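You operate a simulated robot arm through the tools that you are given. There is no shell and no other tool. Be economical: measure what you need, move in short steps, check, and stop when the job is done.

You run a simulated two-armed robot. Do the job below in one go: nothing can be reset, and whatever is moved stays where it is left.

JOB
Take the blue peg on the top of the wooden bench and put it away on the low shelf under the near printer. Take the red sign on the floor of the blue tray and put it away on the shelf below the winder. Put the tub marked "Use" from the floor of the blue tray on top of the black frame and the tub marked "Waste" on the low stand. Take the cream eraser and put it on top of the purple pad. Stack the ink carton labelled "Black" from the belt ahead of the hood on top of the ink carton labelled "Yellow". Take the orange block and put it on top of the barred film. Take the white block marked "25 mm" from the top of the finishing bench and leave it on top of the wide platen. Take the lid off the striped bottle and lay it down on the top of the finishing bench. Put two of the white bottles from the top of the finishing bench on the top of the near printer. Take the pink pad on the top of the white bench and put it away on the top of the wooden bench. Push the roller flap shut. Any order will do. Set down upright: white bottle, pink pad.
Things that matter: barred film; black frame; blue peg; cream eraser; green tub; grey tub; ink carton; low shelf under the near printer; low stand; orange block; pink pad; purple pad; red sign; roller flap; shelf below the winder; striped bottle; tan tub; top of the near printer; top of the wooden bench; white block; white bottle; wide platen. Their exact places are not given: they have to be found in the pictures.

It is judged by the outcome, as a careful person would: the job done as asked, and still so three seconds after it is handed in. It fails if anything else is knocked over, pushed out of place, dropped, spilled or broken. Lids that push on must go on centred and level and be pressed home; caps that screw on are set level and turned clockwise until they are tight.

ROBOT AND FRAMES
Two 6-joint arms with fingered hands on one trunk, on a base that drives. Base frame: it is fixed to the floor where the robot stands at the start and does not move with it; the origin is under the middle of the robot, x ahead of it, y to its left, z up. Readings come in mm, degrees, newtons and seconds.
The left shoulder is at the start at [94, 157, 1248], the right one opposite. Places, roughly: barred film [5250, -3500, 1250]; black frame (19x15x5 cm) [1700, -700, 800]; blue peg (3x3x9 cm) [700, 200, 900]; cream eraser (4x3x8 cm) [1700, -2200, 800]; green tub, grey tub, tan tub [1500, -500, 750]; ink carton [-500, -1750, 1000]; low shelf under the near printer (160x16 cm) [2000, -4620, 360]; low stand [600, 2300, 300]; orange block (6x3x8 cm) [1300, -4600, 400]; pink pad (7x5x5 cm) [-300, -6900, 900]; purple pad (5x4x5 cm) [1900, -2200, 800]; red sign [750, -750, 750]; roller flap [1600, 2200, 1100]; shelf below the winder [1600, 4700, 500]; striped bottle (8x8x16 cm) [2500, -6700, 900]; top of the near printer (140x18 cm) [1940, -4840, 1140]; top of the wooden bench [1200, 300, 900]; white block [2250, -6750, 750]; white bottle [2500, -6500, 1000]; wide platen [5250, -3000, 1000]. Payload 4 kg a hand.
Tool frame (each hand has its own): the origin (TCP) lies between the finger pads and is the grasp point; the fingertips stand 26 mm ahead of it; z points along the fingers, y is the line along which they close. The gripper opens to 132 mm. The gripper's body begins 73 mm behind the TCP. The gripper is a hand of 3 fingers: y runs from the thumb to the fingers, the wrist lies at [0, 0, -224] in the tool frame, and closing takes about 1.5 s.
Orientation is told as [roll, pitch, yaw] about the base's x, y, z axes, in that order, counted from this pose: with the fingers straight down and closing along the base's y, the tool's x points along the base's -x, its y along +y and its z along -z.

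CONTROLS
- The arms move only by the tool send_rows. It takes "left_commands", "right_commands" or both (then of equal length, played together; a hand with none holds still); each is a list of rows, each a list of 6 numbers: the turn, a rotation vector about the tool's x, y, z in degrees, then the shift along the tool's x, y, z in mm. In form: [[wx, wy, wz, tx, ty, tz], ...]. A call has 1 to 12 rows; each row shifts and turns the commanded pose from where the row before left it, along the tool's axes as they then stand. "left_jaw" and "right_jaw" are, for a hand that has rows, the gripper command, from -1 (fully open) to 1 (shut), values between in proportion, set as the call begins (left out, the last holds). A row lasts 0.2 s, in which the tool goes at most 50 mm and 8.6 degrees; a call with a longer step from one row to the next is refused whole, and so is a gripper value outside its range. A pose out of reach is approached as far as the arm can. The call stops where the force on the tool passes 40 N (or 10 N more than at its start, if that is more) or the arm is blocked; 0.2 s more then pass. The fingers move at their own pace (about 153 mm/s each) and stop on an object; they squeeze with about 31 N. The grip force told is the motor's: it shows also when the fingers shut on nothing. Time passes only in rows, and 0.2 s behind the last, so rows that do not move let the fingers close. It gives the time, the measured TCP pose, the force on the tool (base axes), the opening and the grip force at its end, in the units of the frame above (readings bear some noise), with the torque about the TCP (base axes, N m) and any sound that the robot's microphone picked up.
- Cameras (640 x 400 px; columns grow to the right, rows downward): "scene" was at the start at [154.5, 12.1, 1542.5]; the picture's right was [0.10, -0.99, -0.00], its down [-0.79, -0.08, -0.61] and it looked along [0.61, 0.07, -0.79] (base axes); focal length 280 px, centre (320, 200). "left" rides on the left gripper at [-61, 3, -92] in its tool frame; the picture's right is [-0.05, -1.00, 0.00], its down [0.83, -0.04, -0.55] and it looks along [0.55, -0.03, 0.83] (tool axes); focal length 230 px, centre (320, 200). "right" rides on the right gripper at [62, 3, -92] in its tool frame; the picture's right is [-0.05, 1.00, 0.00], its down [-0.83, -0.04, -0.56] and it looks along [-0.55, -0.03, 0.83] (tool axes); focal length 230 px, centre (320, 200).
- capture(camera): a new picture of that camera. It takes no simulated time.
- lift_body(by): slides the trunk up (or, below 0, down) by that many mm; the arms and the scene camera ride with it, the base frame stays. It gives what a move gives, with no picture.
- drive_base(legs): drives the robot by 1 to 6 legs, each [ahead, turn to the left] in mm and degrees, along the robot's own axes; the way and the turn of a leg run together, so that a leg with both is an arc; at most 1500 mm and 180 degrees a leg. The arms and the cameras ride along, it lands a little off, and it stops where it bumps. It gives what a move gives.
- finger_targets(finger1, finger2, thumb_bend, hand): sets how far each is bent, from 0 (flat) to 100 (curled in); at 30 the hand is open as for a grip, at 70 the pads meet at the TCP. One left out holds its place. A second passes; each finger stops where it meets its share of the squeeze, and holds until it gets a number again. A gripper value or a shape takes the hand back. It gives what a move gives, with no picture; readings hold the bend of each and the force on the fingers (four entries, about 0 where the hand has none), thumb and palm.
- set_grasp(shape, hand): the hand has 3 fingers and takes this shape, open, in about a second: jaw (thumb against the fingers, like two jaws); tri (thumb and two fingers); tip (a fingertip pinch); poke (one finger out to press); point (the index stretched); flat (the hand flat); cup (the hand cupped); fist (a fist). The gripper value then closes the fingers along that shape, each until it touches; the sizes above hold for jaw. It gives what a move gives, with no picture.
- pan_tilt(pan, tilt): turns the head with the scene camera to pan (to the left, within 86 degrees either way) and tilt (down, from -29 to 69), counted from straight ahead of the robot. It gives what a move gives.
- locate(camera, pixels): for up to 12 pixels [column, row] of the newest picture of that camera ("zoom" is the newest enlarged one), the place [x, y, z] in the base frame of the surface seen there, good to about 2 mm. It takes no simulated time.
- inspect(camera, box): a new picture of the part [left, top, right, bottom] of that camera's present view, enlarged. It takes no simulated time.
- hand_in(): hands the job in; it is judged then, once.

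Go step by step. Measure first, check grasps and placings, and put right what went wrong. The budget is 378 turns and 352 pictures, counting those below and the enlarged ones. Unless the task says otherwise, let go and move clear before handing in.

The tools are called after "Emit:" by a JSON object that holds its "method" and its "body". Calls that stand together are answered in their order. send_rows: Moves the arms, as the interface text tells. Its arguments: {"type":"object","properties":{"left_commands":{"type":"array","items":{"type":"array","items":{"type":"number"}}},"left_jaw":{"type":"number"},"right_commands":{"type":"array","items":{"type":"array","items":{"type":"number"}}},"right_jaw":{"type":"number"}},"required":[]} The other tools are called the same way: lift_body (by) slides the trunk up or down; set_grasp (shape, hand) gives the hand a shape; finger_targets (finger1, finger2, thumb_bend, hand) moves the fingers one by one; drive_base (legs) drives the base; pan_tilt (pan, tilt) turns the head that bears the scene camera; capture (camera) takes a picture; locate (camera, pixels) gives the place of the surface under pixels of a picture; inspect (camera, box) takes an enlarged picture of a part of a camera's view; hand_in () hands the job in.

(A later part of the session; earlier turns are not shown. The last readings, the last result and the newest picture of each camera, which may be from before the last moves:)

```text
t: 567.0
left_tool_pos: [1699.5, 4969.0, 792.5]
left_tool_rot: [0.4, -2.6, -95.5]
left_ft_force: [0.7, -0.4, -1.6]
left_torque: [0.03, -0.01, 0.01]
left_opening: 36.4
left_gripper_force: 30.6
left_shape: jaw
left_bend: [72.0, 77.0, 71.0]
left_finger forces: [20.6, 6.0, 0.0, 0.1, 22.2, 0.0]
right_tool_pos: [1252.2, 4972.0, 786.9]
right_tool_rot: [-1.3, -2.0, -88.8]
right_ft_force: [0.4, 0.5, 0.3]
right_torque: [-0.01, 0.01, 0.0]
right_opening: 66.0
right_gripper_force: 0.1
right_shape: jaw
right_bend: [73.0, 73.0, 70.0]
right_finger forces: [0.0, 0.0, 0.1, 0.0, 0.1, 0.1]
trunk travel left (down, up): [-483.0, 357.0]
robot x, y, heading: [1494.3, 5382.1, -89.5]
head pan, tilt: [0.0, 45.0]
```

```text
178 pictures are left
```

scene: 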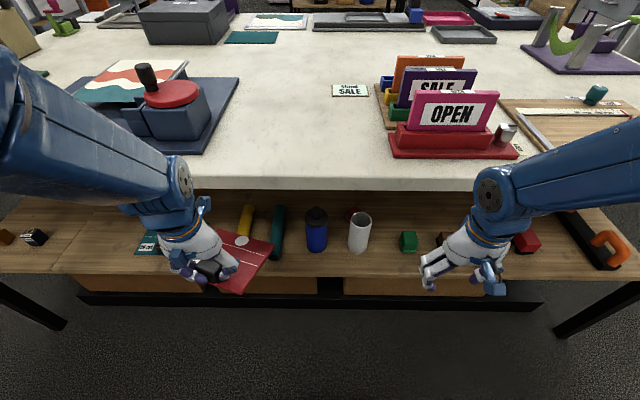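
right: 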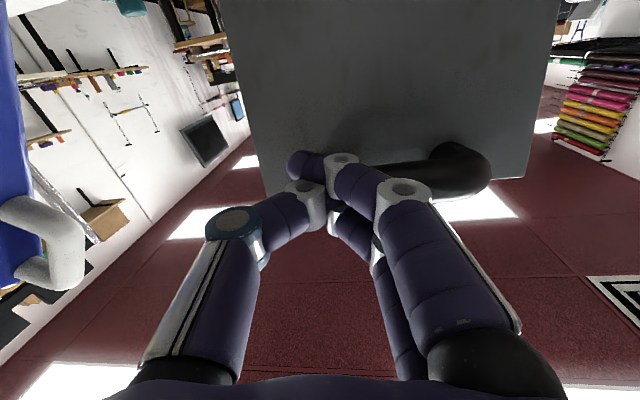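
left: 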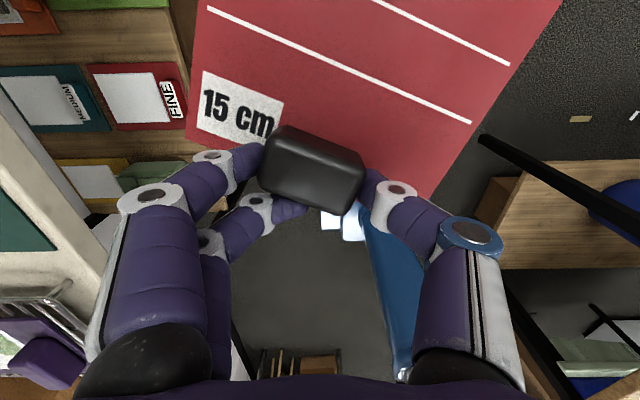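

The shelf (z 499, front edge y≈4800) has free room at x≈2240 between the cubes and the green plate. I raise back and shift 530 mm east.

Emit:
{"method": "locate", "body": {"camera": "scene", "pixels": [[350, 183], [350, 191], [60, 240], [130, 245], [90, 215], [90, 270]]}}

Emit:
{"method": "lift_body", "body": {"by": 250}}

Emit:
{"method": "send_rows", "body": {"left_commands": [[0, 1, 0, -20, 0, 0], [0, 1, 0, -20, 0, 0]], "right_commands": [[0, 1, 0, -20, 0, 0], [0, 1, 0, -20, 0, 0]]}}

Emit:
{"method": "drive_base", "body": {"legs": [[0, 30], [0, 30], [0, 30], [260, 0], [270, 0]]}}

```text
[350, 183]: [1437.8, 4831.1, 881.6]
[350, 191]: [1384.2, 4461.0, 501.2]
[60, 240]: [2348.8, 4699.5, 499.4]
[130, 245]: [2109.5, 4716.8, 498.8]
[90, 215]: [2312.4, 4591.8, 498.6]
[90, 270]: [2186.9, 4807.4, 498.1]
```

```text
t: 569.6
left_tool_pos: [1700.9, 4968.4, 1043.0]
left_tool_rot: [0.4, -2.6, -95.6]
left_ft_force: [-0.2, 0.3, -1.1]
left_torque: [0.07, -0.02, -0.01]
left_opening: 36.6
left_gripper_force: 29.8
left_shape: jaw
left_bend: [72.0, 77.0, 71.0]
left_finger forces: [20.7, 6.0, 0.0, 0.1, 22.1, 0.0]
right_tool_pos: [1253.2, 4971.3, 1036.9]
right_tool_rot: [-1.2, -2.1, -89.0]
right_ft_force: [-0.6, -0.7, -0.1]
right_torque: [0.0, 0.0, 0.03]
right_opening: 66.0
right_gripper_force: 0.1
right_shape: jaw
right_bend: [73.0, 73.0, 70.0]
right_finger forces: [0.1, 0.1, 0.0, 0.0, 0.1, 0.0]
trunk travel left (down, up): [-733.0, 107.0]
robot x, y, heading: [1490.3, 5386.5, -89.2]
head pan, tilt: [0.0, 45.0]
```

```text
t: 570.2
left_tool_pos: [1695.1, 4926.3, 1042.1]
left_tool_rot: [0.4, -0.4, -95.5]
left_ft_force: [-0.4, 0.0, -1.9]
left_torque: [0.05, -0.01, -0.01]
left_opening: 36.6
left_gripper_force: 30.4
left_shape: jaw
left_bend: [72.0, 77.0, 72.0]
left_finger forces: [20.8, 5.9, 0.0, 0.0, 22.0, 0.0]
right_tool_pos: [1254.1, 4929.6, 1037.8]
right_tool_rot: [-1.3, 0.2, -88.9]
right_ft_force: [0.3, 0.0, -0.9]
right_torque: [0.01, 0.0, -0.04]
right_opening: 65.9
right_gripper_force: 0.0
right_shape: jaw
right_bend: [73.0, 73.0, 70.0]
right_finger forces: [0.0, 0.0, 0.0, 0.0, 0.0, 0.1]
trunk travel left (down, up): [-733.0, 107.0]
robot x, y, heading: [1495.7, 5383.6, -89.4]
head pan, tilt: [0.0, 45.0]
```

```text
t: 576.5
left_tool_pos: [2089.6, 5594.9, 1061.0]
left_tool_rot: [0.8, -3.0, -4.9]
left_ft_force: [-0.1, -0.5, -1.1]
left_torque: [-0.04, 0.01, 0.0]
left_opening: 36.6
left_gripper_force: 30.3
left_shape: jaw
left_bend: [72.0, 78.0, 72.0]
left_finger forces: [20.7, 5.0, 0.0, 0.0, 21.7, 0.1]
right_tool_pos: [2088.1, 5152.3, 1056.1]
right_tool_rot: [-1.2, -2.4, 1.6]
right_ft_force: [-0.4, -0.4, 0.1]
right_torque: [0.01, -0.04, -0.01]
right_opening: 66.0
right_gripper_force: 0.1
right_shape: jaw
right_bend: [73.0, 73.0, 70.0]
right_finger forces: [0.1, 0.0, 0.0, 0.0, 0.1, 0.0]
trunk travel left (down, up): [-733.0, 107.0]
robot x, y, heading: [1674.3, 5381.4, 3.3]
head pan, tilt: [0.0, 45.0]
stopped in leg 4: the robot was blocked; the commanded pose is now the measured one
```

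Emit:
{"method": "send_rows", "body": {"left_commands": [[0, 1.5, 0, -15, 0, 12], [0, 1.5, 0, -15, 0, 12]], "right_commands": [[0, 1.2, 0, -15, 0, 12], [0, 1.2, 0, -15, 0, 12]]}}

Emit:
{"method": "drive_base", "body": {"legs": [[180, 0], [175, 0], [0, -31], [0, -31], [0, -31]]}}

Emit:
{"method": "capture", "body": {"camera": "left"}}

Emit:
{"method": "capture", "body": {"camera": "scene"}}

```text
t: 577.1
left_tool_pos: [2126.2, 5589.4, 1037.4]
left_tool_rot: [0.8, 0.3, -4.9]
left_ft_force: [0.1, 0.2, -1.6]
left_torque: [0.01, 0.02, 0.01]
left_opening: 36.6
left_gripper_force: 31.3
left_shape: jaw
left_bend: [72.0, 78.0, 72.0]
left_finger forces: [20.8, 4.9, 0.0, 0.1, 21.8, 0.0]
right_tool_pos: [2124.2, 5152.6, 1030.9]
right_tool_rot: [-1.1, 0.3, 1.5]
right_ft_force: [-0.1, 0.0, 0.1]
right_torque: [0.0, 0.01, 0.01]
right_opening: 65.9
right_gripper_force: 0.1
right_shape: jaw
right_bend: [73.0, 73.0, 70.0]
right_finger forces: [0.0, 0.0, 0.0, 0.0, 0.0, 0.0]
trunk travel left (down, up): [-733.0, 107.0]
robot x, y, heading: [1675.1, 5384.7, 3.2]
head pan, tilt: [0.0, 45.0]
```

```text
t: 584.5
left_tool_pos: [2227.3, 4983.1, 1048.2]
left_tool_rot: [0.6, -0.9, -96.2]
left_ft_force: [-0.3, 0.3, -0.9]
left_torque: [0.02, -0.01, 0.02]
left_opening: 36.1
left_gripper_force: 31.3
left_shape: jaw
left_bend: [72.0, 78.0, 72.0]
left_finger forces: [20.7, 4.0, 0.1, 0.0, 21.7, 0.1]
right_tool_pos: [1790.1, 4994.7, 1045.3]
right_tool_rot: [-1.0, -1.9, -89.8]
right_ft_force: [-0.8, -1.1, -0.3]
right_torque: [-0.05, -0.03, -0.03]
right_opening: 65.8
right_gripper_force: 0.0
right_shape: jaw
right_bend: [73.0, 73.0, 70.0]
right_finger forces: [0.0, 0.0, 0.0, 0.0, 0.0, 0.1]
trunk travel left (down, up): [-733.0, 107.0]
robot x, y, heading: [2042.1, 5401.3, -88.1]
head pan, tilt: [0.0, 45.0]
stopped in leg 5: the robot was blocked; the commanded pose is now the measured one
```

```text
177 pictures are left
```

left: 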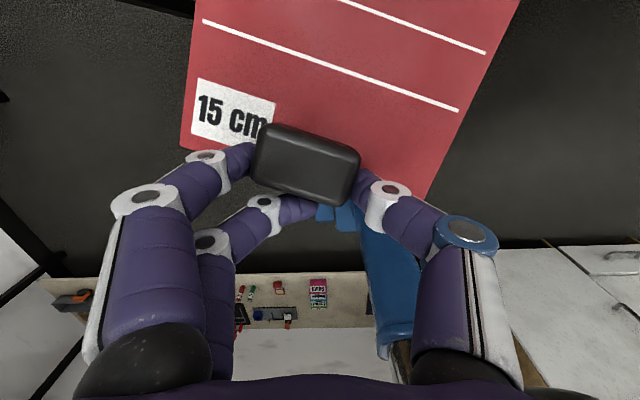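

```text
176 pictures are left
```

scene: 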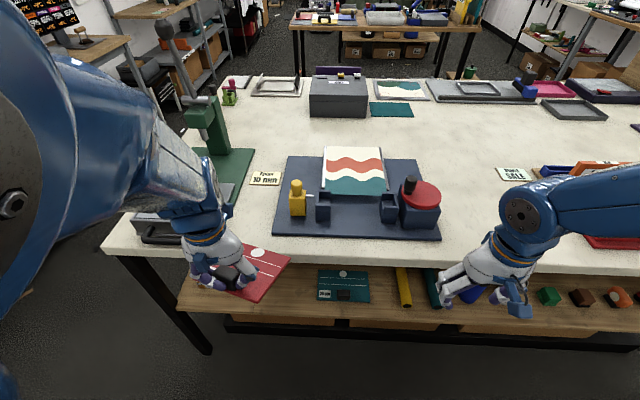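

Free room is under my left hand. I lower the trunk 470 mm and drive 80 mm closer.

Emit:
{"method": "lift_body", "body": {"by": -240}}

Emit:
{"method": "lift_body", "body": {"by": -220}}

Emit:
{"method": "pan_tilt", "body": {"pan": 20, "tilt": 30}}

Emit:
{"method": "capture", "body": {"camera": "scene"}}

```text
t: 587.0
left_tool_pos: [2226.2, 4980.5, 812.7]
left_tool_rot: [1.4, -1.8, -96.3]
left_ft_force: [-0.3, -0.3, 0.1]
left_torque: [0.06, 0.04, -0.02]
left_opening: 36.5
left_gripper_force: 31.1
left_shape: jaw
left_bend: [72.0, 78.0, 72.0]
left_finger forces: [20.9, 4.0, 0.1, 0.0, 21.6, 0.0]
right_tool_pos: [1789.0, 4994.7, 804.8]
right_tool_rot: [-1.2, -1.8, -90.0]
right_ft_force: [-0.1, 0.0, -0.4]
right_torque: [0.05, 0.0, 0.02]
right_opening: 66.1
right_gripper_force: 0.0
right_shape: jaw
right_bend: [73.0, 73.0, 70.0]
right_finger forces: [0.1, 0.1, 0.1, 0.1, 0.1, 0.0]
trunk travel left (down, up): [-493.0, 347.0]
robot x, y, heading: [2042.2, 5402.5, -88.0]
head pan, tilt: [0.0, 45.0]
```

```text
t: 589.3
left_tool_pos: [2226.2, 4981.4, 592.7]
left_tool_rot: [1.2, -1.8, -96.3]
left_ft_force: [0.5, -0.2, -1.2]
left_torque: [0.03, -0.02, 0.06]
left_opening: 36.3
left_gripper_force: 30.9
left_shape: jaw
left_bend: [72.0, 78.0, 72.0]
left_finger forces: [20.8, 3.9, 0.1, 0.0, 21.6, 0.1]
right_tool_pos: [1788.4, 4997.3, 584.5]
right_tool_rot: [-1.1, -1.8, -89.9]
right_ft_force: [-0.3, -0.8, 0.6]
right_torque: [0.02, 0.0, -0.01]
right_opening: 66.1
right_gripper_force: 0.0
right_shape: jaw
right_bend: [73.0, 73.0, 70.0]
right_finger forces: [0.0, 0.0, 0.0, 0.0, 0.1, 0.0]
trunk travel left (down, up): [-273.0, 567.0]
robot x, y, heading: [2043.5, 5406.1, -88.4]
head pan, tilt: [0.0, 45.0]
```

```text
t: 590.1
left_tool_pos: [2225.3, 4982.2, 592.4]
left_tool_rot: [1.2, -1.8, -96.3]
left_ft_force: [0.4, 0.3, -0.6]
left_torque: [0.07, -0.04, 0.02]
left_opening: 35.9
left_gripper_force: 31.2
left_shape: jaw
left_bend: [72.0, 78.0, 72.0]
left_finger forces: [20.8, 4.0, 0.1, 0.0, 21.5, 0.0]
right_tool_pos: [1787.9, 4995.3, 584.7]
right_tool_rot: [-1.2, -1.7, -89.9]
right_ft_force: [0.1, -0.3, 1.1]
right_torque: [-0.04, -0.02, 0.01]
right_opening: 66.0
right_gripper_force: 0.1
right_shape: jaw
right_bend: [73.0, 73.0, 70.0]
right_finger forces: [0.0, 0.0, 0.0, 0.1, 0.0, 0.0]
trunk travel left (down, up): [-273.0, 567.0]
robot x, y, heading: [2039.6, 5402.5, -88.2]
head pan, tilt: [20.0, 30.0]
```

```text
175 pictures are left
```

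scene: 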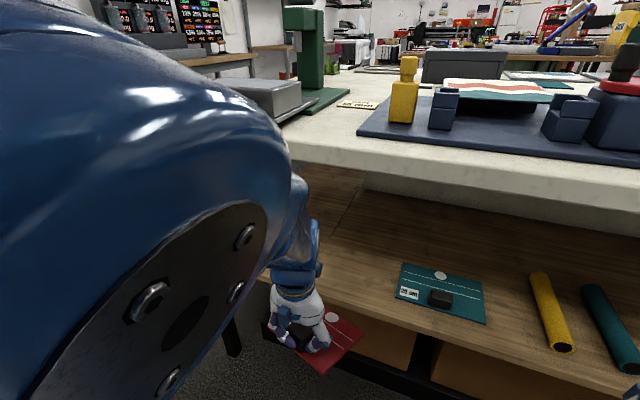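

I lower a little more and move forward under the table edge.

Emit:
{"method": "send_rows", "body": {"left_commands": [[0.6, 0.9, 0, 0, 0, 20], [0.6, 0.9, 0, 0, 0, 12], [0, 0, 0, -30, 3, 0], [0, 0, 0, -30, 3, 0], [0, 0, 0, -30, 3, 0]]}}

Emit:
{"method": "capture", "body": {"camera": "scene"}}

Emit:
{"method": "capture", "body": {"camera": "left"}}

```text
t: 591.3
left_tool_pos: [2225.6, 4890.0, 561.4]
left_tool_rot: [0.0, 0.1, -96.2]
left_ft_force: [0.2, 0.3, -3.9]
left_torque: [0.34, 0.1, 0.09]
left_opening: 37.0
left_gripper_force: 30.6
left_shape: jaw
left_bend: [71.0, 79.0, 72.0]
left_finger forces: [19.3, 14.3, 0.1, 0.0, 20.7, 0.1]
right_tool_pos: [1787.1, 4995.4, 584.1]
right_tool_rot: [-1.2, -1.8, -89.9]
right_ft_force: [0.5, -0.9, -0.2]
right_torque: [-0.01, 0.02, 0.0]
right_opening: 65.9
right_gripper_force: 0.2
right_shape: jaw
right_bend: [73.0, 73.0, 70.0]
right_finger forces: [0.0, 0.1, 0.0, 0.1, 0.0, 0.0]
trunk travel left (down, up): [-273.0, 567.0]
robot x, y, heading: [2041.2, 5403.3, -88.5]
head pan, tilt: [20.0, 30.0]
```

```text
174 pictures are left
```

scene: 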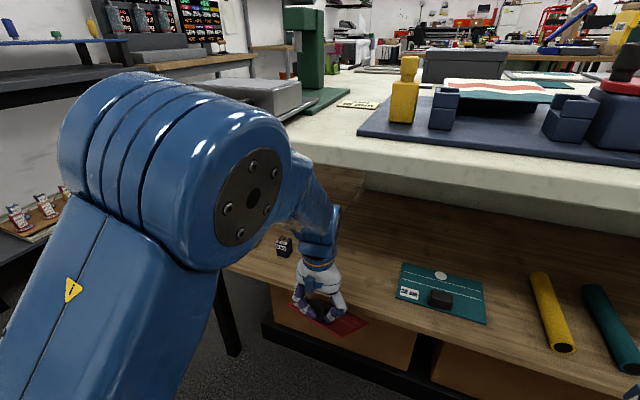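

```text
173 pictures are left
```

left: 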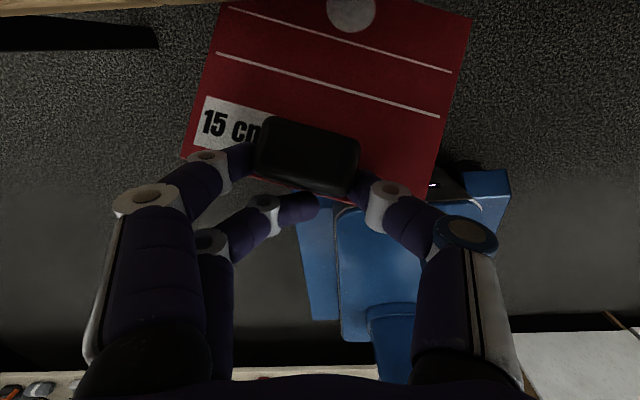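

The card's front seems to have dipped under the shelf edge. I back off and raise.

Emit:
{"method": "send_rows", "body": {"left_commands": [[0, 0, 0, 25, -3, 0], [0, 0, 0, 30, -3, 0], [0, 0, 0, 0, 0, -25], [0, 0, 0, 0, 0, -25]]}}

Emit:
{"method": "capture", "body": {"camera": "left"}}

Emit:
{"method": "inspect", "body": {"camera": "scene", "box": [220, 200, 420, 380]}}

```text
t: 592.3
left_tool_pos: [2224.8, 4946.0, 612.1]
left_tool_rot: [0.1, 0.1, -96.3]
left_ft_force: [0.1, 0.5, -0.6]
left_torque: [0.06, 0.0, 0.03]
left_opening: 36.4
left_gripper_force: 30.7
left_shape: jaw
left_bend: [72.0, 78.0, 72.0]
left_finger forces: [20.4, 4.1, 0.0, 0.1, 20.8, 0.0]
right_tool_pos: [1787.9, 4994.1, 584.7]
right_tool_rot: [-1.1, -1.8, -89.9]
right_ft_force: [-0.8, 0.2, -0.1]
right_torque: [-0.01, -0.06, 0.0]
right_opening: 66.0
right_gripper_force: 0.0
right_shape: jaw
right_bend: [73.0, 73.0, 70.0]
right_finger forces: [0.0, 0.0, 0.0, 0.0, 0.1, 0.1]
trunk travel left (down, up): [-273.0, 567.0]
robot x, y, heading: [2040.5, 5402.8, -88.3]
head pan, tilt: [20.0, 30.0]
```

```text
172 pictures are left
```

left: 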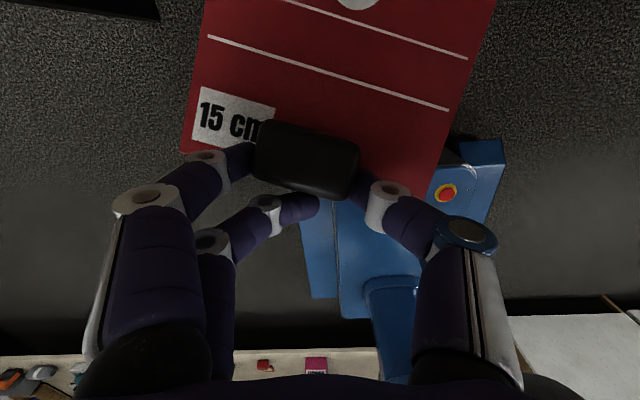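

```text
2.22 times, centred on (320, 290) of scene
```

zoom: 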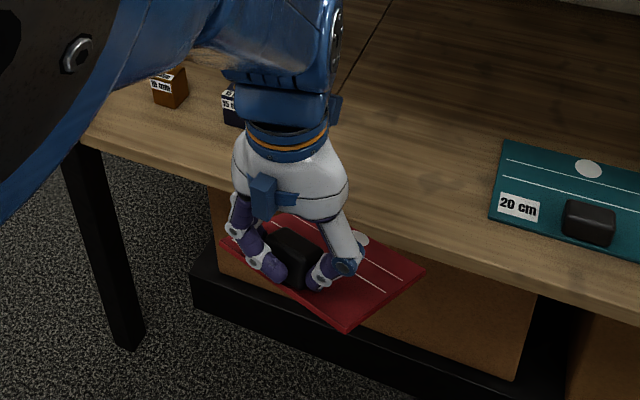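

Emit:
{"method": "locate", "body": {"camera": "zoom", "pixels": [[418, 272], [345, 325], [360, 240], [295, 245], [380, 290], [280, 222], [330, 250], [500, 240], [500, 150]]}}

```text
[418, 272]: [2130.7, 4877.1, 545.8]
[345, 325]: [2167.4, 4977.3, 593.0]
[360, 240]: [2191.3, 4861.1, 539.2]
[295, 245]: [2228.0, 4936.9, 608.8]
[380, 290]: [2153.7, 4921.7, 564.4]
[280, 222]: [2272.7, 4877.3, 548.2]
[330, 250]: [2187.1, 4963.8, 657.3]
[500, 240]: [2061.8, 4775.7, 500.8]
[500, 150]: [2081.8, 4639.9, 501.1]
```

The card droops 25° forward. I tilt the hand to level it (this also moves the wrist back).

Emit:
{"method": "send_rows", "body": {"left_commands": [[0, -8, 0, 0, 0, 0], [0, -8, 0, 0, 0, 0], [0, -8, 0, 0, 0, 0], [0, 0, 0, 0, 0, 0]]}}

Emit:
{"method": "inspect", "body": {"camera": "scene", "box": [220, 200, 420, 380]}}

Emit:
{"method": "locate", "body": {"camera": "zoom", "pixels": [[410, 250], [340, 310], [350, 230], [295, 245], [370, 270], [280, 215], [320, 290], [240, 260]]}}

```text
t: 593.3
left_tool_pos: [2226.4, 4946.0, 594.8]
left_tool_rot: [-0.9, -22.1, -95.8]
left_ft_force: [-0.6, 0.5, -1.2]
left_torque: [0.05, 0.0, -0.02]
left_opening: 36.2
left_gripper_force: 31.4
left_shape: jaw
left_bend: [72.0, 78.0, 72.0]
left_finger forces: [20.5, 3.2, 0.0, 0.1, 20.9, 0.0]
left hand out of reach, approached as far as the arm can: row 3
right_tool_pos: [1788.2, 4994.8, 584.2]
right_tool_rot: [-1.1, -1.8, -90.0]
right_ft_force: [0.1, -0.7, -0.1]
right_torque: [0.02, -0.02, 0.0]
right_opening: 65.8
right_gripper_force: 0.0
right_shape: jaw
right_bend: [73.0, 73.0, 70.0]
right_finger forces: [0.0, 0.0, 0.1, 0.1, 0.1, 0.1]
trunk travel left (down, up): [-273.0, 567.0]
robot x, y, heading: [2042.3, 5403.4, -88.2]
head pan, tilt: [20.0, 30.0]
```

```text
2.22 times, centred on (320, 290) of scene
```

zoom: 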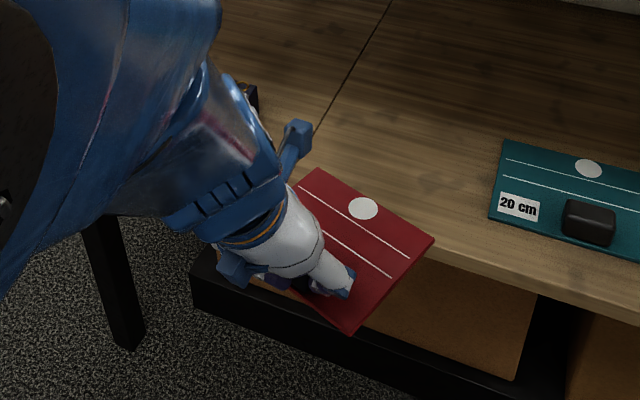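

```text
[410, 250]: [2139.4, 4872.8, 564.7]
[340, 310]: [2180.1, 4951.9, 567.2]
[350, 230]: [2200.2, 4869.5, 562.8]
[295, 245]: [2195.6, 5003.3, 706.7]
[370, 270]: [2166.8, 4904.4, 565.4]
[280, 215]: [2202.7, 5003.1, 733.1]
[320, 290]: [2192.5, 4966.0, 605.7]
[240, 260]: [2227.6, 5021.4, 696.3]
```

Card is level now (z≈563). I move it 160 mm forward over the shelf.

Emit:
{"method": "send_rows", "body": {"left_commands": [[0, 0, 0, -25, 2.8, 10], [0, 0, 0, -25, 2.8, 10], [0, 0, 0, -25, 2.8, 10], [0, 0, 0, -25, 2.8, 10], [0, 0, 0, -25, 2.8, 10], [0, 0, 0, -25, 2.8, 10]]}}

Emit:
{"method": "inspect", "body": {"camera": "scene", "box": [220, 180, 440, 360]}}

```text
t: 594.7
left_tool_pos: [2224.6, 4779.6, 610.8]
left_tool_rot: [-0.1, -23.9, -96.3]
left_ft_force: [-0.1, -1.0, -0.2]
left_torque: [0.05, 0.01, 0.02]
left_opening: 36.4
left_gripper_force: 31.1
left_shape: jaw
left_bend: [72.0, 78.0, 72.0]
left_finger forces: [20.5, 3.6, 0.0, 0.0, 20.8, 0.0]
right_tool_pos: [1788.8, 4995.4, 583.6]
right_tool_rot: [-1.1, -1.8, -89.9]
right_ft_force: [-0.7, -1.0, -0.5]
right_torque: [-0.01, -0.01, 0.0]
right_opening: 65.9
right_gripper_force: 0.1
right_shape: jaw
right_bend: [73.0, 73.0, 70.0]
right_finger forces: [0.0, 0.0, 0.0, 0.0, 0.0, 0.1]
trunk travel left (down, up): [-273.0, 567.0]
robot x, y, heading: [2042.9, 5400.7, -88.2]
head pan, tilt: [20.0, 30.0]
```

```text
2.22 times, centred on (330, 270) of scene
```

zoom: 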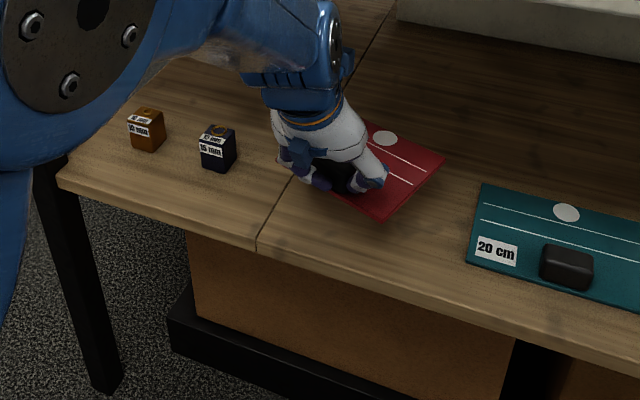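

Emit:
{"method": "send_rows", "body": {"left_commands": [[0, 0, 0, 6, 0, 14], [0, 0, 0, 6, 0, 14], [0, 0, 0, 6, 0, 14], [0, 0, 0, 4, 0, 9]]}}

Emit:
{"method": "inspect", "body": {"camera": "scene", "box": [220, 180, 440, 360]}}

Emit:
{"method": "locate", "body": {"camera": "zoom", "pixels": [[420, 195], [385, 235], [350, 180], [400, 170], [380, 260]]}}

```text
t: 595.7
left_tool_pos: [2224.8, 4778.1, 556.4]
left_tool_rot: [0.0, -23.9, -96.3]
left_ft_force: [-0.1, -1.2, -1.0]
left_torque: [0.04, -0.04, -0.02]
left_opening: 36.2
left_gripper_force: 30.8
left_shape: jaw
left_bend: [72.0, 78.0, 72.0]
left_finger forces: [20.5, 3.4, 0.1, 0.0, 20.8, 0.1]
right_tool_pos: [1788.6, 4995.2, 583.5]
right_tool_rot: [-1.0, -1.7, -89.9]
right_ft_force: [0.0, 1.0, 0.3]
right_torque: [-0.04, -0.02, -0.03]
right_opening: 66.2
right_gripper_force: 0.0
right_shape: jaw
right_bend: [73.0, 73.0, 70.0]
right_finger forces: [0.0, 0.1, 0.1, 0.0, 0.0, 0.0]
trunk travel left (down, up): [-273.0, 567.0]
robot x, y, heading: [2038.5, 5399.5, -88.7]
head pan, tilt: [20.0, 30.0]
```

```text
2.22 times, centred on (330, 270) of scene
```

zoom: 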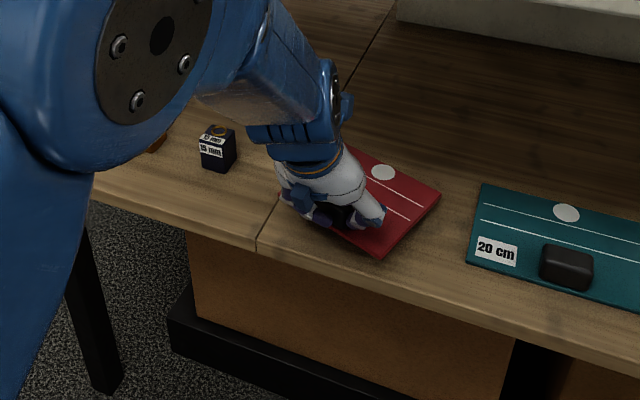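

```text
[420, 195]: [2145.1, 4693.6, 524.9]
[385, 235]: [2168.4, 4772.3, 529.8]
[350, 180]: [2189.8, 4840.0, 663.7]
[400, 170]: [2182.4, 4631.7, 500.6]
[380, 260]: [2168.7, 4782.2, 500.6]
```

Emit:
{"method": "send_rows", "body": {"left_commands": [[0, 0, 0, 4, 0, 9], [0, 0, 0, 3, 0, 7], [0, 0, 0, 1, 0, 3], [0, 0, 0, 1, 0, 3], [0, 0, 0, 0, 0, 0]]}}

Emit:
{"method": "inspect", "body": {"camera": "scene", "box": [220, 180, 440, 360]}}

```text
t: 596.9
left_tool_pos: [2225.5, 4778.0, 533.9]
left_tool_rot: [0.1, -24.1, -96.3]
left_ft_force: [0.5, 0.6, 6.9]
left_torque: [-0.09, -0.17, 0.0]
left_opening: 36.6
left_gripper_force: 31.7
left_shape: jaw
left_bend: [72.0, 78.0, 72.0]
left_finger forces: [20.9, 2.0, 0.0, 0.1, 22.0, 0.0]
right_tool_pos: [1788.2, 4994.9, 584.0]
right_tool_rot: [-1.2, -1.9, -89.9]
right_ft_force: [0.4, 0.5, 0.9]
right_torque: [0.0, -0.01, -0.02]
right_opening: 66.2
right_gripper_force: 0.2
right_shape: jaw
right_bend: [73.0, 73.0, 70.0]
right_finger forces: [0.0, 0.0, 0.0, 0.0, 0.1, 0.1]
trunk travel left (down, up): [-273.0, 567.0]
robot x, y, heading: [2043.4, 5400.7, -88.5]
head pan, tilt: [20.0, 30.0]
```

```text
2.22 times, centred on (330, 270) of scene
```

zoom: 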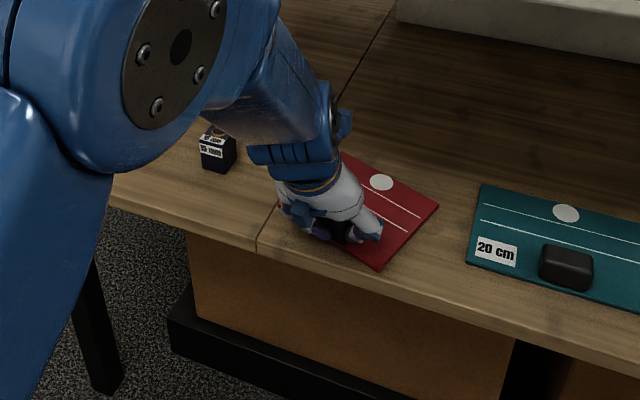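

Down on the shelf. I release and withdraw.

Emit:
{"method": "send_rows", "body": {"left_commands": [[0, 0, 0, 0, 0, 0], [0, 0, 0, 0, 0, 0], [0, 0, 0, 0, 0, 0], [0, 0, 0, 0, 0, 0]], "left_jaw": -0.3}}

Emit:
{"method": "send_rows", "body": {"left_commands": [[0, 0, 0, 0, 0, -10], [0, 0, 0, 0, 0, -20], [0, 0, 0, 5, 0, -30], [0, 0, 0, 20, 0, -25], [0, 0, 0, 35, 0, -5], [0, 0, 0, 35, 0, 0], [0, 5, 0, 35, 0, 0], [0, 8, 0, 20, 0, 0], [0, 8, 0, 0, 0, 0]]}}

Emit:
{"method": "capture", "body": {"camera": "scene"}}

```text
t: 597.9
left_tool_pos: [2226.2, 4776.5, 532.6]
left_tool_rot: [0.0, -23.8, -96.3]
left_ft_force: [0.0, 0.1, -0.7]
left_torque: [-0.04, -0.02, 0.0]
left_opening: 85.5
left_gripper_force: 0.0
left_shape: jaw
left_bend: [70.0, 70.0, 68.0]
left_finger forces: [0.0, 0.0, 0.0, 0.0, 0.0, 0.1]
right_tool_pos: [1789.1, 4995.5, 584.6]
right_tool_rot: [-1.2, -1.8, -89.9]
right_ft_force: [-0.1, -1.3, -0.4]
right_torque: [0.04, -0.01, -0.02]
right_opening: 66.1
right_gripper_force: 0.0
right_shape: jaw
right_bend: [73.0, 73.0, 70.0]
right_finger forces: [0.0, 0.1, 0.0, 0.0, 0.0, 0.0]
trunk travel left (down, up): [-273.0, 567.0]
robot x, y, heading: [2044.0, 5402.8, -88.3]
head pan, tilt: [20.0, 30.0]
```

```text
t: 599.9
left_tool_pos: [2244.5, 4951.5, 554.1]
left_tool_rot: [0.2, -2.8, -96.4]
left_ft_force: [-0.2, 0.0, 0.1]
left_torque: [0.0, -0.01, 0.04]
left_opening: 85.7
left_gripper_force: 0.0
left_shape: jaw
left_bend: [70.0, 70.0, 68.0]
left_finger forces: [0.1, 0.0, 0.0, 0.1, 0.1, 0.1]
right_tool_pos: [1788.6, 4994.2, 584.8]
right_tool_rot: [-1.0, -1.7, -90.0]
right_ft_force: [0.2, -0.3, 0.4]
right_torque: [-0.02, 0.0, -0.02]
right_opening: 66.1
right_gripper_force: 0.0
right_shape: jaw
right_bend: [73.0, 73.0, 70.0]
right_finger forces: [0.1, 0.1, 0.1, 0.1, 0.1, 0.0]
trunk travel left (down, up): [-273.0, 567.0]
robot x, y, heading: [2044.8, 5399.3, -88.2]
head pan, tilt: [20.0, 30.0]
```

```text
166 pictures are left
```

scene: 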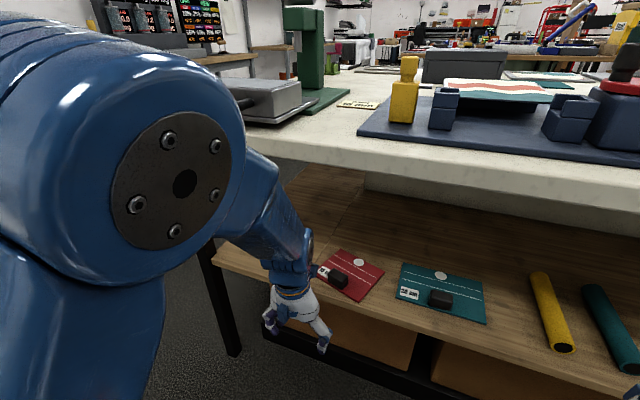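

The sign lies on the shelf. I raise the trunk and drive back toward the wooden bench for the peg.

Emit:
{"method": "lift_body", "body": {"by": 230}}

Emit:
{"method": "lift_body", "body": {"by": 230}}

Emit:
{"method": "send_rows", "body": {"left_commands": [[0, 1.4, 0, -10, 0, 0], [0, 1.4, 0, -10, 0, 0]], "right_commands": [[0, 0.9, 0, -30, 0, 5], [0, 0.9, 0, -30, 0, 5]]}}

Emit:
{"method": "drive_base", "body": {"legs": [[0, -45], [0, -46], [480, 0], [500, 0], [500, 0], [500, 0]]}}

Emit:
{"method": "drive_base", "body": {"legs": [[0, 30], [0, 30], [0, 30]]}}

```text
t: 602.4
left_tool_pos: [2243.9, 4949.8, 785.3]
left_tool_rot: [0.0, -2.9, -96.3]
left_ft_force: [-0.2, 0.4, -0.2]
left_torque: [0.01, 0.02, 0.02]
left_opening: 85.7
left_gripper_force: 0.1
left_shape: jaw
left_bend: [70.0, 70.0, 68.0]
left_finger forces: [0.1, 0.0, 0.1, 0.0, 0.0, 0.0]
right_tool_pos: [1788.2, 4994.8, 814.9]
right_tool_rot: [-1.1, -1.8, -89.9]
right_ft_force: [0.5, -0.3, -0.7]
right_torque: [0.03, 0.04, 0.01]
right_opening: 65.8
right_gripper_force: 0.0
right_shape: jaw
right_bend: [73.0, 73.0, 70.0]
right_finger forces: [0.0, 0.0, 0.1, 0.0, 0.0, 0.0]
trunk travel left (down, up): [-503.0, 337.0]
robot x, y, heading: [2042.7, 5403.6, -88.4]
head pan, tilt: [20.0, 30.0]
```

```text
t: 604.8
left_tool_pos: [2245.0, 4951.0, 1015.7]
left_tool_rot: [0.2, -3.0, -96.2]
left_ft_force: [-0.1, 0.8, 0.6]
left_torque: [0.0, -0.02, 0.0]
left_opening: 85.4
left_gripper_force: 0.1
left_shape: jaw
left_bend: [70.0, 70.0, 68.0]
left_finger forces: [0.0, 0.0, 0.0, 0.0, 0.0, 0.0]
right_tool_pos: [1788.7, 4993.8, 1043.8]
right_tool_rot: [-1.0, -1.8, -89.9]
right_ft_force: [-0.8, 0.3, -0.3]
right_torque: [0.01, -0.02, -0.02]
right_opening: 65.8
right_gripper_force: 0.0
right_shape: jaw
right_bend: [73.0, 73.0, 70.0]
right_finger forces: [0.0, 0.0, 0.0, 0.1, 0.0, 0.0]
trunk travel left (down, up): [-733.0, 107.0]
robot x, y, heading: [2042.1, 5399.6, -88.3]
head pan, tilt: [20.0, 30.0]
```

```text
t: 605.4
left_tool_pos: [2242.8, 4929.3, 1014.7]
left_tool_rot: [0.0, 0.0, -96.2]
left_ft_force: [0.2, -0.5, 0.1]
left_torque: [0.04, 0.01, 0.0]
left_opening: 85.6
left_gripper_force: 0.0
left_shape: jaw
left_bend: [70.0, 70.0, 68.0]
left_finger forces: [0.1, 0.0, 0.0, 0.0, 0.0, 0.0]
right_tool_pos: [1790.9, 4931.0, 1033.6]
right_tool_rot: [-0.9, 0.1, -89.9]
right_ft_force: [0.1, 0.4, -0.6]
right_torque: [0.03, -0.05, 0.01]
right_opening: 66.2
right_gripper_force: 0.1
right_shape: jaw
right_bend: [73.0, 73.0, 70.0]
right_finger forces: [0.1, 0.1, 0.2, 0.0, 0.0, 0.0]
trunk travel left (down, up): [-733.0, 107.0]
robot x, y, heading: [2042.2, 5401.7, -88.3]
head pan, tilt: [20.0, 30.0]
```

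```text
t: 610.4
left_tool_pos: [1594.8, 5210.5, 1033.4]
left_tool_rot: [0.5, -2.3, 172.3]
left_ft_force: [1.0, -1.0, 0.1]
left_torque: [-0.01, 0.06, 0.04]
left_opening: 85.5
left_gripper_force: 0.0
left_shape: jaw
left_bend: [70.0, 70.0, 68.0]
left_finger forces: [0.1, 0.1, 0.0, 0.0, 0.0, 0.1]
right_tool_pos: [1615.0, 5662.9, 1050.8]
right_tool_rot: [-0.8, -2.3, 178.6]
right_ft_force: [0.3, 0.2, -0.9]
right_torque: [0.0, -0.01, 0.01]
right_opening: 66.0
right_gripper_force: 0.0
right_shape: jaw
right_bend: [73.0, 73.0, 70.0]
right_finger forces: [0.1, 0.0, 0.0, 0.0, 0.0, 0.0]
trunk travel left (down, up): [-733.0, 107.0]
robot x, y, heading: [2038.5, 5390.4, -180.1]
head pan, tilt: [20.0, 30.0]
stopped in leg 2: the robot was blocked; the commanded pose is now the measured one
```

```text
t: 615.5
left_tool_pos: [2218.1, 4945.2, 1033.3]
left_tool_rot: [0.5, -2.3, -97.8]
left_ft_force: [-0.4, 0.3, -0.8]
left_torque: [0.01, 0.02, 0.03]
left_opening: 85.4
left_gripper_force: 0.2
left_shape: jaw
left_bend: [70.0, 70.0, 68.0]
left_finger forces: [0.0, 0.0, 0.0, 0.0, 0.0, 0.1]
right_tool_pos: [1764.6, 4962.9, 1050.3]
right_tool_rot: [-0.8, -2.2, -91.5]
right_ft_force: [-1.1, 0.5, 0.8]
right_torque: [0.01, -0.02, 0.02]
right_opening: 66.1
right_gripper_force: 0.0
right_shape: jaw
right_bend: [73.0, 73.0, 70.0]
right_finger forces: [0.1, 0.0, 0.0, 0.0, 0.0, 0.0]
trunk travel left (down, up): [-733.0, 107.0]
robot x, y, heading: [2027.7, 5390.3, -90.2]
head pan, tilt: [20.0, 30.0]
```

Emit:
{"method": "send_rows", "body": {"left_commands": [[0, 1.1, 0, -15, 0, 8], [0, 1.1, 0, -15, 0, 8]], "right_commands": [[0, 1.1, 0, -15, 0, 8], [0, 1.1, 0, -15, 0, 8]]}}

Emit:
{"method": "drive_base", "body": {"legs": [[0, -30], [0, -30], [0, -30]]}}

Emit:
{"method": "send_rows", "body": {"left_commands": [[0, 0, 0, -15, 0, 0], [0, 0, 0, -15, 0, 0]], "right_commands": [[0, 0, 0, -15, 0, 0], [0, 0, 0, -15, 0, 0]]}}

Emit:
{"method": "drive_base", "body": {"legs": [[500, 0], [500, 0], [500, 0], [520, 0]]}}

```text
t: 616.1
left_tool_pos: [2214.5, 4927.6, 1023.8]
left_tool_rot: [0.7, -0.7, -97.6]
left_ft_force: [0.5, 0.5, -1.2]
left_torque: [0.02, 0.0, -0.02]
left_opening: 85.5
left_gripper_force: 0.0
left_shape: jaw
left_bend: [70.0, 70.0, 68.0]
left_finger forces: [0.0, 0.1, 0.0, 0.0, 0.0, 0.1]
right_tool_pos: [1765.6, 4944.9, 1040.3]
right_tool_rot: [-0.7, -0.7, -91.4]
right_ft_force: [1.0, -0.1, -0.6]
right_torque: [0.07, -0.02, -0.04]
right_opening: 66.0
right_gripper_force: 0.1
right_shape: jaw
right_bend: [73.0, 73.0, 70.0]
right_finger forces: [0.1, 0.0, 0.0, 0.1, 0.1, 0.0]
trunk travel left (down, up): [-733.0, 107.0]
robot x, y, heading: [2027.0, 5391.7, -90.1]
head pan, tilt: [20.0, 30.0]
```

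```text
t: 621.4
left_tool_pos: [1603.7, 5198.7, 1042.3]
left_tool_rot: [1.2, -3.2, 172.4]
left_ft_force: [-0.5, 0.5, 0.3]
left_torque: [0.01, 0.01, -0.03]
left_opening: 85.6
left_gripper_force: 0.0
left_shape: jaw
left_bend: [70.0, 70.0, 68.0]
left_finger forces: [0.0, 0.1, 0.1, 0.0, 0.1, 0.0]
right_tool_pos: [1625.7, 5648.1, 1051.8]
right_tool_rot: [-0.7, -1.8, 178.8]
right_ft_force: [-0.7, -0.9, -0.7]
right_torque: [-0.01, -0.01, -0.01]
right_opening: 65.7
right_gripper_force: 0.1
right_shape: jaw
right_bend: [73.0, 73.0, 70.0]
right_finger forces: [0.1, 0.1, 0.0, 0.1, 0.1, 0.1]
trunk travel left (down, up): [-733.0, 107.0]
robot x, y, heading: [2029.3, 5376.8, -179.9]
head pan, tilt: [20.0, 30.0]
stopped in leg 3: the robot was blocked; the commanded pose is now the measured one
```

```text
t: 622.0
left_tool_pos: [1573.1, 5204.4, 1042.2]
left_tool_rot: [1.1, -3.0, 172.5]
left_ft_force: [-0.8, 0.6, 0.3]
left_torque: [-0.02, 0.01, 0.0]
left_opening: 85.8
left_gripper_force: 0.1
left_shape: jaw
left_bend: [70.0, 70.0, 68.0]
left_finger forces: [0.0, 0.0, 0.1, 0.0, 0.0, 0.1]
right_tool_pos: [1591.2, 5650.3, 1059.3]
right_tool_rot: [-0.6, -3.2, 178.8]
right_ft_force: [-0.2, 0.6, -0.1]
right_torque: [-0.01, -0.01, 0.01]
right_opening: 66.0
right_gripper_force: 0.0
right_shape: jaw
right_bend: [73.0, 73.0, 70.0]
right_finger forces: [0.1, 0.0, 0.0, 0.1, 0.1, 0.0]
trunk travel left (down, up): [-733.0, 107.0]
robot x, y, heading: [2030.0, 5376.3, -179.9]
head pan, tilt: [20.0, 30.0]
```

```text
t: 632.7
left_tool_pos: [-452.8, 5201.3, 1043.2]
left_tool_rot: [1.3, -3.2, 172.8]
left_ft_force: [0.6, 0.1, -0.8]
left_torque: [0.02, -0.01, 0.01]
left_opening: 85.6
left_gripper_force: 0.1
left_shape: jaw
left_bend: [70.0, 70.0, 68.0]
left_finger forces: [0.1, 0.0, 0.1, 0.0, 0.1, 0.1]
right_tool_pos: [-436.8, 5647.8, 1058.8]
right_tool_rot: [-0.6, -3.2, 179.0]
right_ft_force: [-0.4, 0.6, -0.3]
right_torque: [-0.01, -0.02, 0.02]
right_opening: 65.9
right_gripper_force: 0.0
right_shape: jaw
right_bend: [73.0, 73.0, 70.0]
right_finger forces: [0.1, 0.0, 0.0, 0.1, 0.1, 0.1]
trunk travel left (down, up): [-733.0, 107.0]
robot x, y, heading: [0.1, 5376.7, -179.7]
head pan, tilt: [20.0, 30.0]
```

Emit:
{"method": "drive_base", "body": {"legs": [[0, 30], [0, 30], [0, 29]]}}

Emit:
{"method": "send_rows", "body": {"left_commands": [[0, 1.5, 0, -15, 0, 8], [0, 1.5, 0, -15, 0, 8]], "right_commands": [[0, 1.5, 0, -15, 0, 10], [0, 1.5, 0, -15, 0, 10]]}}

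Emit:
{"method": "drive_base", "body": {"legs": [[480, 0], [480, 0], [480, 0], [480, 0], [480, 0], [480, 0]]}}

Emit:
{"method": "drive_base", "body": {"legs": [[480, 0], [480, 0], [480, 0], [480, 0], [220, 0]]}}

```text
t: 637.8
left_tool_pos: [169.4, 4938.5, 1050.7]
left_tool_rot: [1.5, -4.2, -98.0]
left_ft_force: [0.7, 0.2, 0.3]
left_torque: [0.0, 0.04, -0.04]
left_opening: 85.9
left_gripper_force: 0.2
left_shape: jaw
left_bend: [70.0, 70.0, 68.0]
left_finger forces: [0.0, 0.0, 0.1, 0.0, 0.1, 0.1]
right_tool_pos: [-275.7, 4965.1, 1061.1]
right_tool_rot: [-0.6, -3.5, -91.9]
right_ft_force: [-1.0, -0.8, 0.2]
right_torque: [0.04, -0.03, -0.02]
right_opening: 66.0
right_gripper_force: 0.0
right_shape: jaw
right_bend: [73.0, 73.0, 70.0]
right_finger forces: [0.0, 0.1, 0.0, 0.0, 0.0, 0.0]
trunk travel left (down, up): [-733.0, 107.0]
robot x, y, heading: [-10.4, 5375.5, -90.6]
head pan, tilt: [20.0, 30.0]
```

```text
t: 638.4
left_tool_pos: [167.7, 4921.0, 1042.4]
left_tool_rot: [1.6, -2.0, -98.0]
left_ft_force: [0.0, -0.1, -0.5]
left_torque: [0.06, 0.0, -0.03]
left_opening: 85.8
left_gripper_force: 0.0
left_shape: jaw
left_bend: [70.0, 70.0, 68.0]
left_finger forces: [0.1, 0.0, 0.0, 0.0, 0.0, 0.0]
right_tool_pos: [-276.0, 4946.8, 1047.6]
right_tool_rot: [-0.6, -1.3, -91.8]
right_ft_force: [-0.2, -0.1, -0.8]
right_torque: [0.06, 0.04, -0.01]
right_opening: 66.0
right_gripper_force: 0.0
right_shape: jaw
right_bend: [73.0, 73.0, 70.0]
right_finger forces: [0.1, 0.1, 0.1, 0.1, 0.0, 0.0]
trunk travel left (down, up): [-733.0, 107.0]
robot x, y, heading: [-11.7, 5377.5, -90.4]
head pan, tilt: [20.0, 30.0]
```

```text
t: 653.5
left_tool_pos: [132.7, 2039.9, 1044.9]
left_tool_rot: [1.5, -2.3, -97.7]
left_ft_force: [0.6, 1.0, -0.6]
left_torque: [0.02, -0.04, 0.01]
left_opening: 85.5
left_gripper_force: 0.0
left_shape: jaw
left_bend: [70.0, 70.0, 68.0]
left_finger forces: [0.0, 0.0, 0.1, 0.0, 0.0, 0.1]
right_tool_pos: [-309.5, 2064.0, 1050.8]
right_tool_rot: [-0.5, -1.5, -91.7]
right_ft_force: [-0.1, 0.8, 0.1]
right_torque: [-0.01, -0.01, -0.02]
right_opening: 66.0
right_gripper_force: 0.0
right_shape: jaw
right_bend: [73.0, 73.0, 70.0]
right_finger forces: [0.1, 0.1, 0.1, 0.0, 0.1, 0.0]
trunk travel left (down, up): [-733.0, 107.0]
robot x, y, heading: [-43.3, 2492.6, -90.4]
head pan, tilt: [20.0, 30.0]
```

```text
t: 665.1
left_tool_pos: [147.1, -80.0, 1058.3]
left_tool_rot: [1.8, -4.0, -96.7]
left_ft_force: [-0.1, -2.4, -0.8]
left_torque: [0.07, -0.01, -0.02]
left_opening: 85.8
left_gripper_force: 0.1
left_shape: jaw
left_bend: [70.0, 70.0, 68.0]
left_finger forces: [0.0, 0.1, 0.0, 0.0, 0.0, 0.0]
right_tool_pos: [-296.7, -62.7, 1063.6]
right_tool_rot: [-0.5, -3.4, -90.6]
right_ft_force: [0.3, -0.1, -0.3]
right_torque: [0.12, 0.02, 0.02]
right_opening: 65.8
right_gripper_force: 0.1
right_shape: jaw
right_bend: [73.0, 73.0, 70.0]
right_finger forces: [0.1, 0.0, 0.0, 0.1, 0.1, 0.0]
trunk travel left (down, up): [-733.0, 107.0]
robot x, y, heading: [-39.8, 338.1, -89.5]
head pan, tilt: [20.0, 30.0]
```

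Emit:
{"method": "send_rows", "body": {"left_commands": [[0, 1.8, 0, -20, 0, 10], [0, 1.8, 0, -20, 0, 10]], "right_commands": [[0, 1.5, 0, -20, 0, 10], [0, 1.5, 0, -20, 0, 10]]}}

Emit:
{"method": "drive_base", "body": {"legs": [[0, 30], [0, 30], [0, 29], [110, 0]]}}

Emit:
{"method": "pan_tilt", "body": {"pan": 0, "tilt": 45}}

Emit:
{"method": "capture", "body": {"camera": "scene"}}

```text
t: 665.9
left_tool_pos: [145.6, -118.2, 1042.3]
left_tool_rot: [2.0, -0.8, -96.3]
left_ft_force: [0.5, 0.1, 0.9]
left_torque: [-0.12, -0.02, 0.01]
left_opening: 85.6
left_gripper_force: 0.1
left_shape: jaw
left_bend: [70.0, 70.0, 68.0]
left_finger forces: [0.0, 0.0, 0.0, 0.0, 0.1, 0.0]
right_tool_pos: [-297.2, -103.5, 1046.3]
right_tool_rot: [-0.4, -0.5, -90.5]
right_ft_force: [-0.7, 1.0, 0.6]
right_torque: [-0.11, -0.04, 0.03]
right_opening: 66.1
right_gripper_force: 0.1
right_shape: jaw
right_bend: [73.0, 73.0, 70.0]
right_finger forces: [0.1, 0.0, 0.1, 0.0, 0.1, 0.0]
trunk travel left (down, up): [-733.0, 107.0]
robot x, y, heading: [-40.6, 334.5, -89.6]
head pan, tilt: [20.0, 30.0]
stopped in row 2 (left hand): the arm was blocked; the commanded pose is now the measured one
```

```text
t: 672.0
left_tool_pos: [499.2, 513.6, 1054.7]
left_tool_rot: [2.2, -2.4, -7.8]
left_ft_force: [1.3, 0.5, 0.3]
left_torque: [-0.04, 0.07, 0.01]
left_opening: 85.9
left_gripper_force: 0.0
left_shape: jaw
left_bend: [70.0, 70.0, 68.0]
left_finger forces: [0.0, 0.1, 0.0, 0.0, 0.0, 0.1]
right_tool_pos: [473.1, 72.1, 1057.7]
right_tool_rot: [-0.3, -2.3, -1.8]
right_ft_force: [0.6, 0.9, 0.4]
right_torque: [-0.04, 0.06, -0.02]
right_opening: 66.2
right_gripper_force: 0.0
right_shape: jaw
right_bend: [73.0, 73.0, 70.0]
right_finger forces: [0.1, 0.0, 0.1, 0.1, 0.0, 0.0]
trunk travel left (down, up): [-733.0, 107.0]
robot x, y, heading: [68.3, 328.1, 1.6]
head pan, tilt: [20.0, 30.0]
stopped in leg 4: the robot was blocked; the commanded pose is now the measured one
```

```text
t: 672.8
left_tool_pos: [504.6, 512.3, 1052.8]
left_tool_rot: [2.4, -2.2, -7.6]
left_ft_force: [0.6, 0.5, 0.3]
left_torque: [-0.01, 0.04, -0.02]
left_opening: 85.5
left_gripper_force: 0.1
left_shape: jaw
left_bend: [70.0, 70.0, 68.0]
left_finger forces: [0.1, 0.0, 0.0, 0.0, 0.0, 0.0]
right_tool_pos: [477.2, 71.5, 1056.2]
right_tool_rot: [-0.1, -2.1, -1.8]
right_ft_force: [0.2, -0.3, 0.4]
right_torque: [-0.01, 0.0, -0.01]
right_opening: 66.1
right_gripper_force: 0.0
right_shape: jaw
right_bend: [73.0, 73.0, 70.0]
right_finger forces: [0.1, 0.0, 0.1, 0.0, 0.0, 0.0]
trunk travel left (down, up): [-733.0, 107.0]
robot x, y, heading: [71.4, 328.7, 1.6]
head pan, tilt: [0.0, 45.0]
```

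```text
165 pictures are left
```

scene: 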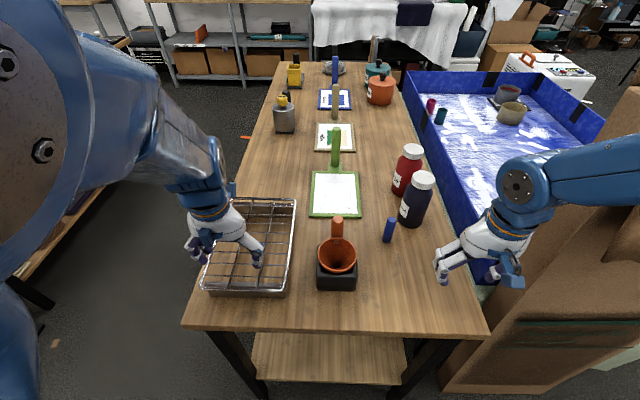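

The peg is at (389,230). I rotate the right hand 46° to avoid the dark bottle and move above the peg.

Emit:
{"method": "send_rows", "body": {"right_commands": [[0, 0.5, 7.7, 0, 0, 0], [0, 0.5, 7.7, 0, 0, 0], [0, 0.5, 7.7, 0, 0, 0], [0, 0.5, 7.7, 0, 0, 0], [0, 0, 7.7, 0, 0, 0], [0, 0, 7.5, 0, 0, 0], [0, 0, 0, -8, 32, 0], [0, 0, 0, -8, 32, 0], [0, 0, 0, -8, 32, 0], [0, 0, 0, -8, 32, 0], [0, 0, 0, -8, 32, 0]]}}

Emit:
{"method": "capture", "body": {"camera": "right"}}

Emit:
{"method": "capture", "body": {"camera": "scene"}}

```text
t: 675.2
left_tool_pos: [518.0, 513.5, 1046.5]
left_tool_rot: [2.1, -1.6, -7.7]
left_ft_force: [1.0, 0.9, -1.1]
left_torque: [-0.01, 0.03, 0.0]
left_opening: 85.7
left_gripper_force: 0.1
left_shape: jaw
left_bend: [70.0, 70.0, 68.0]
left_finger forces: [0.0, 0.1, 0.0, 0.0, 0.1, 0.1]
right_tool_pos: [637.3, 148.2, 1049.1]
right_tool_rot: [-0.3, 0.6, -47.9]
right_ft_force: [0.1, 0.7, 0.3]
right_torque: [-0.03, -0.02, 0.02]
right_opening: 66.2
right_gripper_force: 0.0
right_shape: jaw
right_bend: [73.0, 73.0, 70.0]
right_finger forces: [0.0, 0.0, 0.0, 0.0, 0.0, 0.0]
trunk travel left (down, up): [-733.0, 107.0]
robot x, y, heading: [70.9, 327.2, 1.4]
head pan, tilt: [0.0, 45.0]
```

```text
164 pictures are left
```

right: 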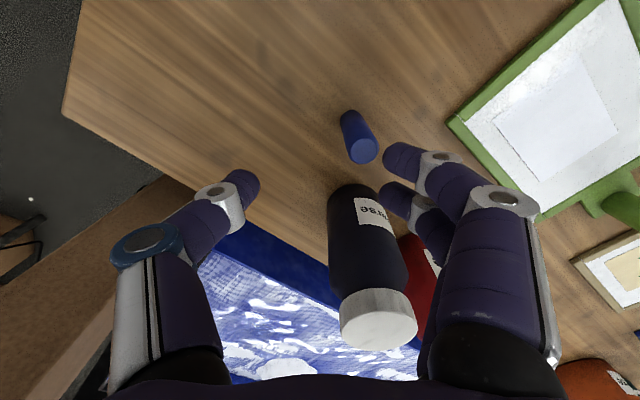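

```text
163 pictures are left
```

scene: 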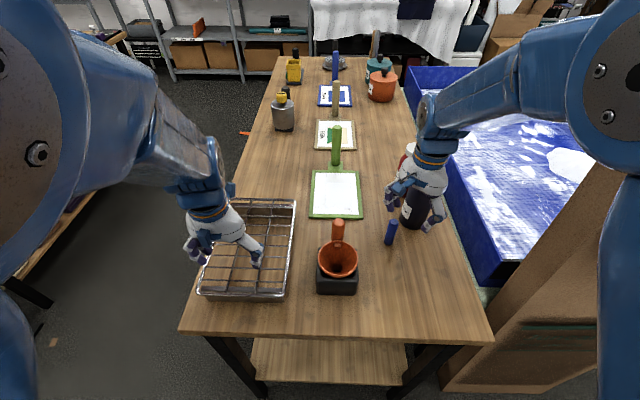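

Emit:
{"method": "locate", "body": {"camera": "right", "pixels": [[363, 148], [352, 120], [348, 150], [377, 147], [375, 330]]}}

```text
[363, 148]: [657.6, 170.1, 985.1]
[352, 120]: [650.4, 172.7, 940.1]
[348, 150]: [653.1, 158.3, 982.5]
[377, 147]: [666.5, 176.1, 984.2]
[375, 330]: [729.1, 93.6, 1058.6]
```

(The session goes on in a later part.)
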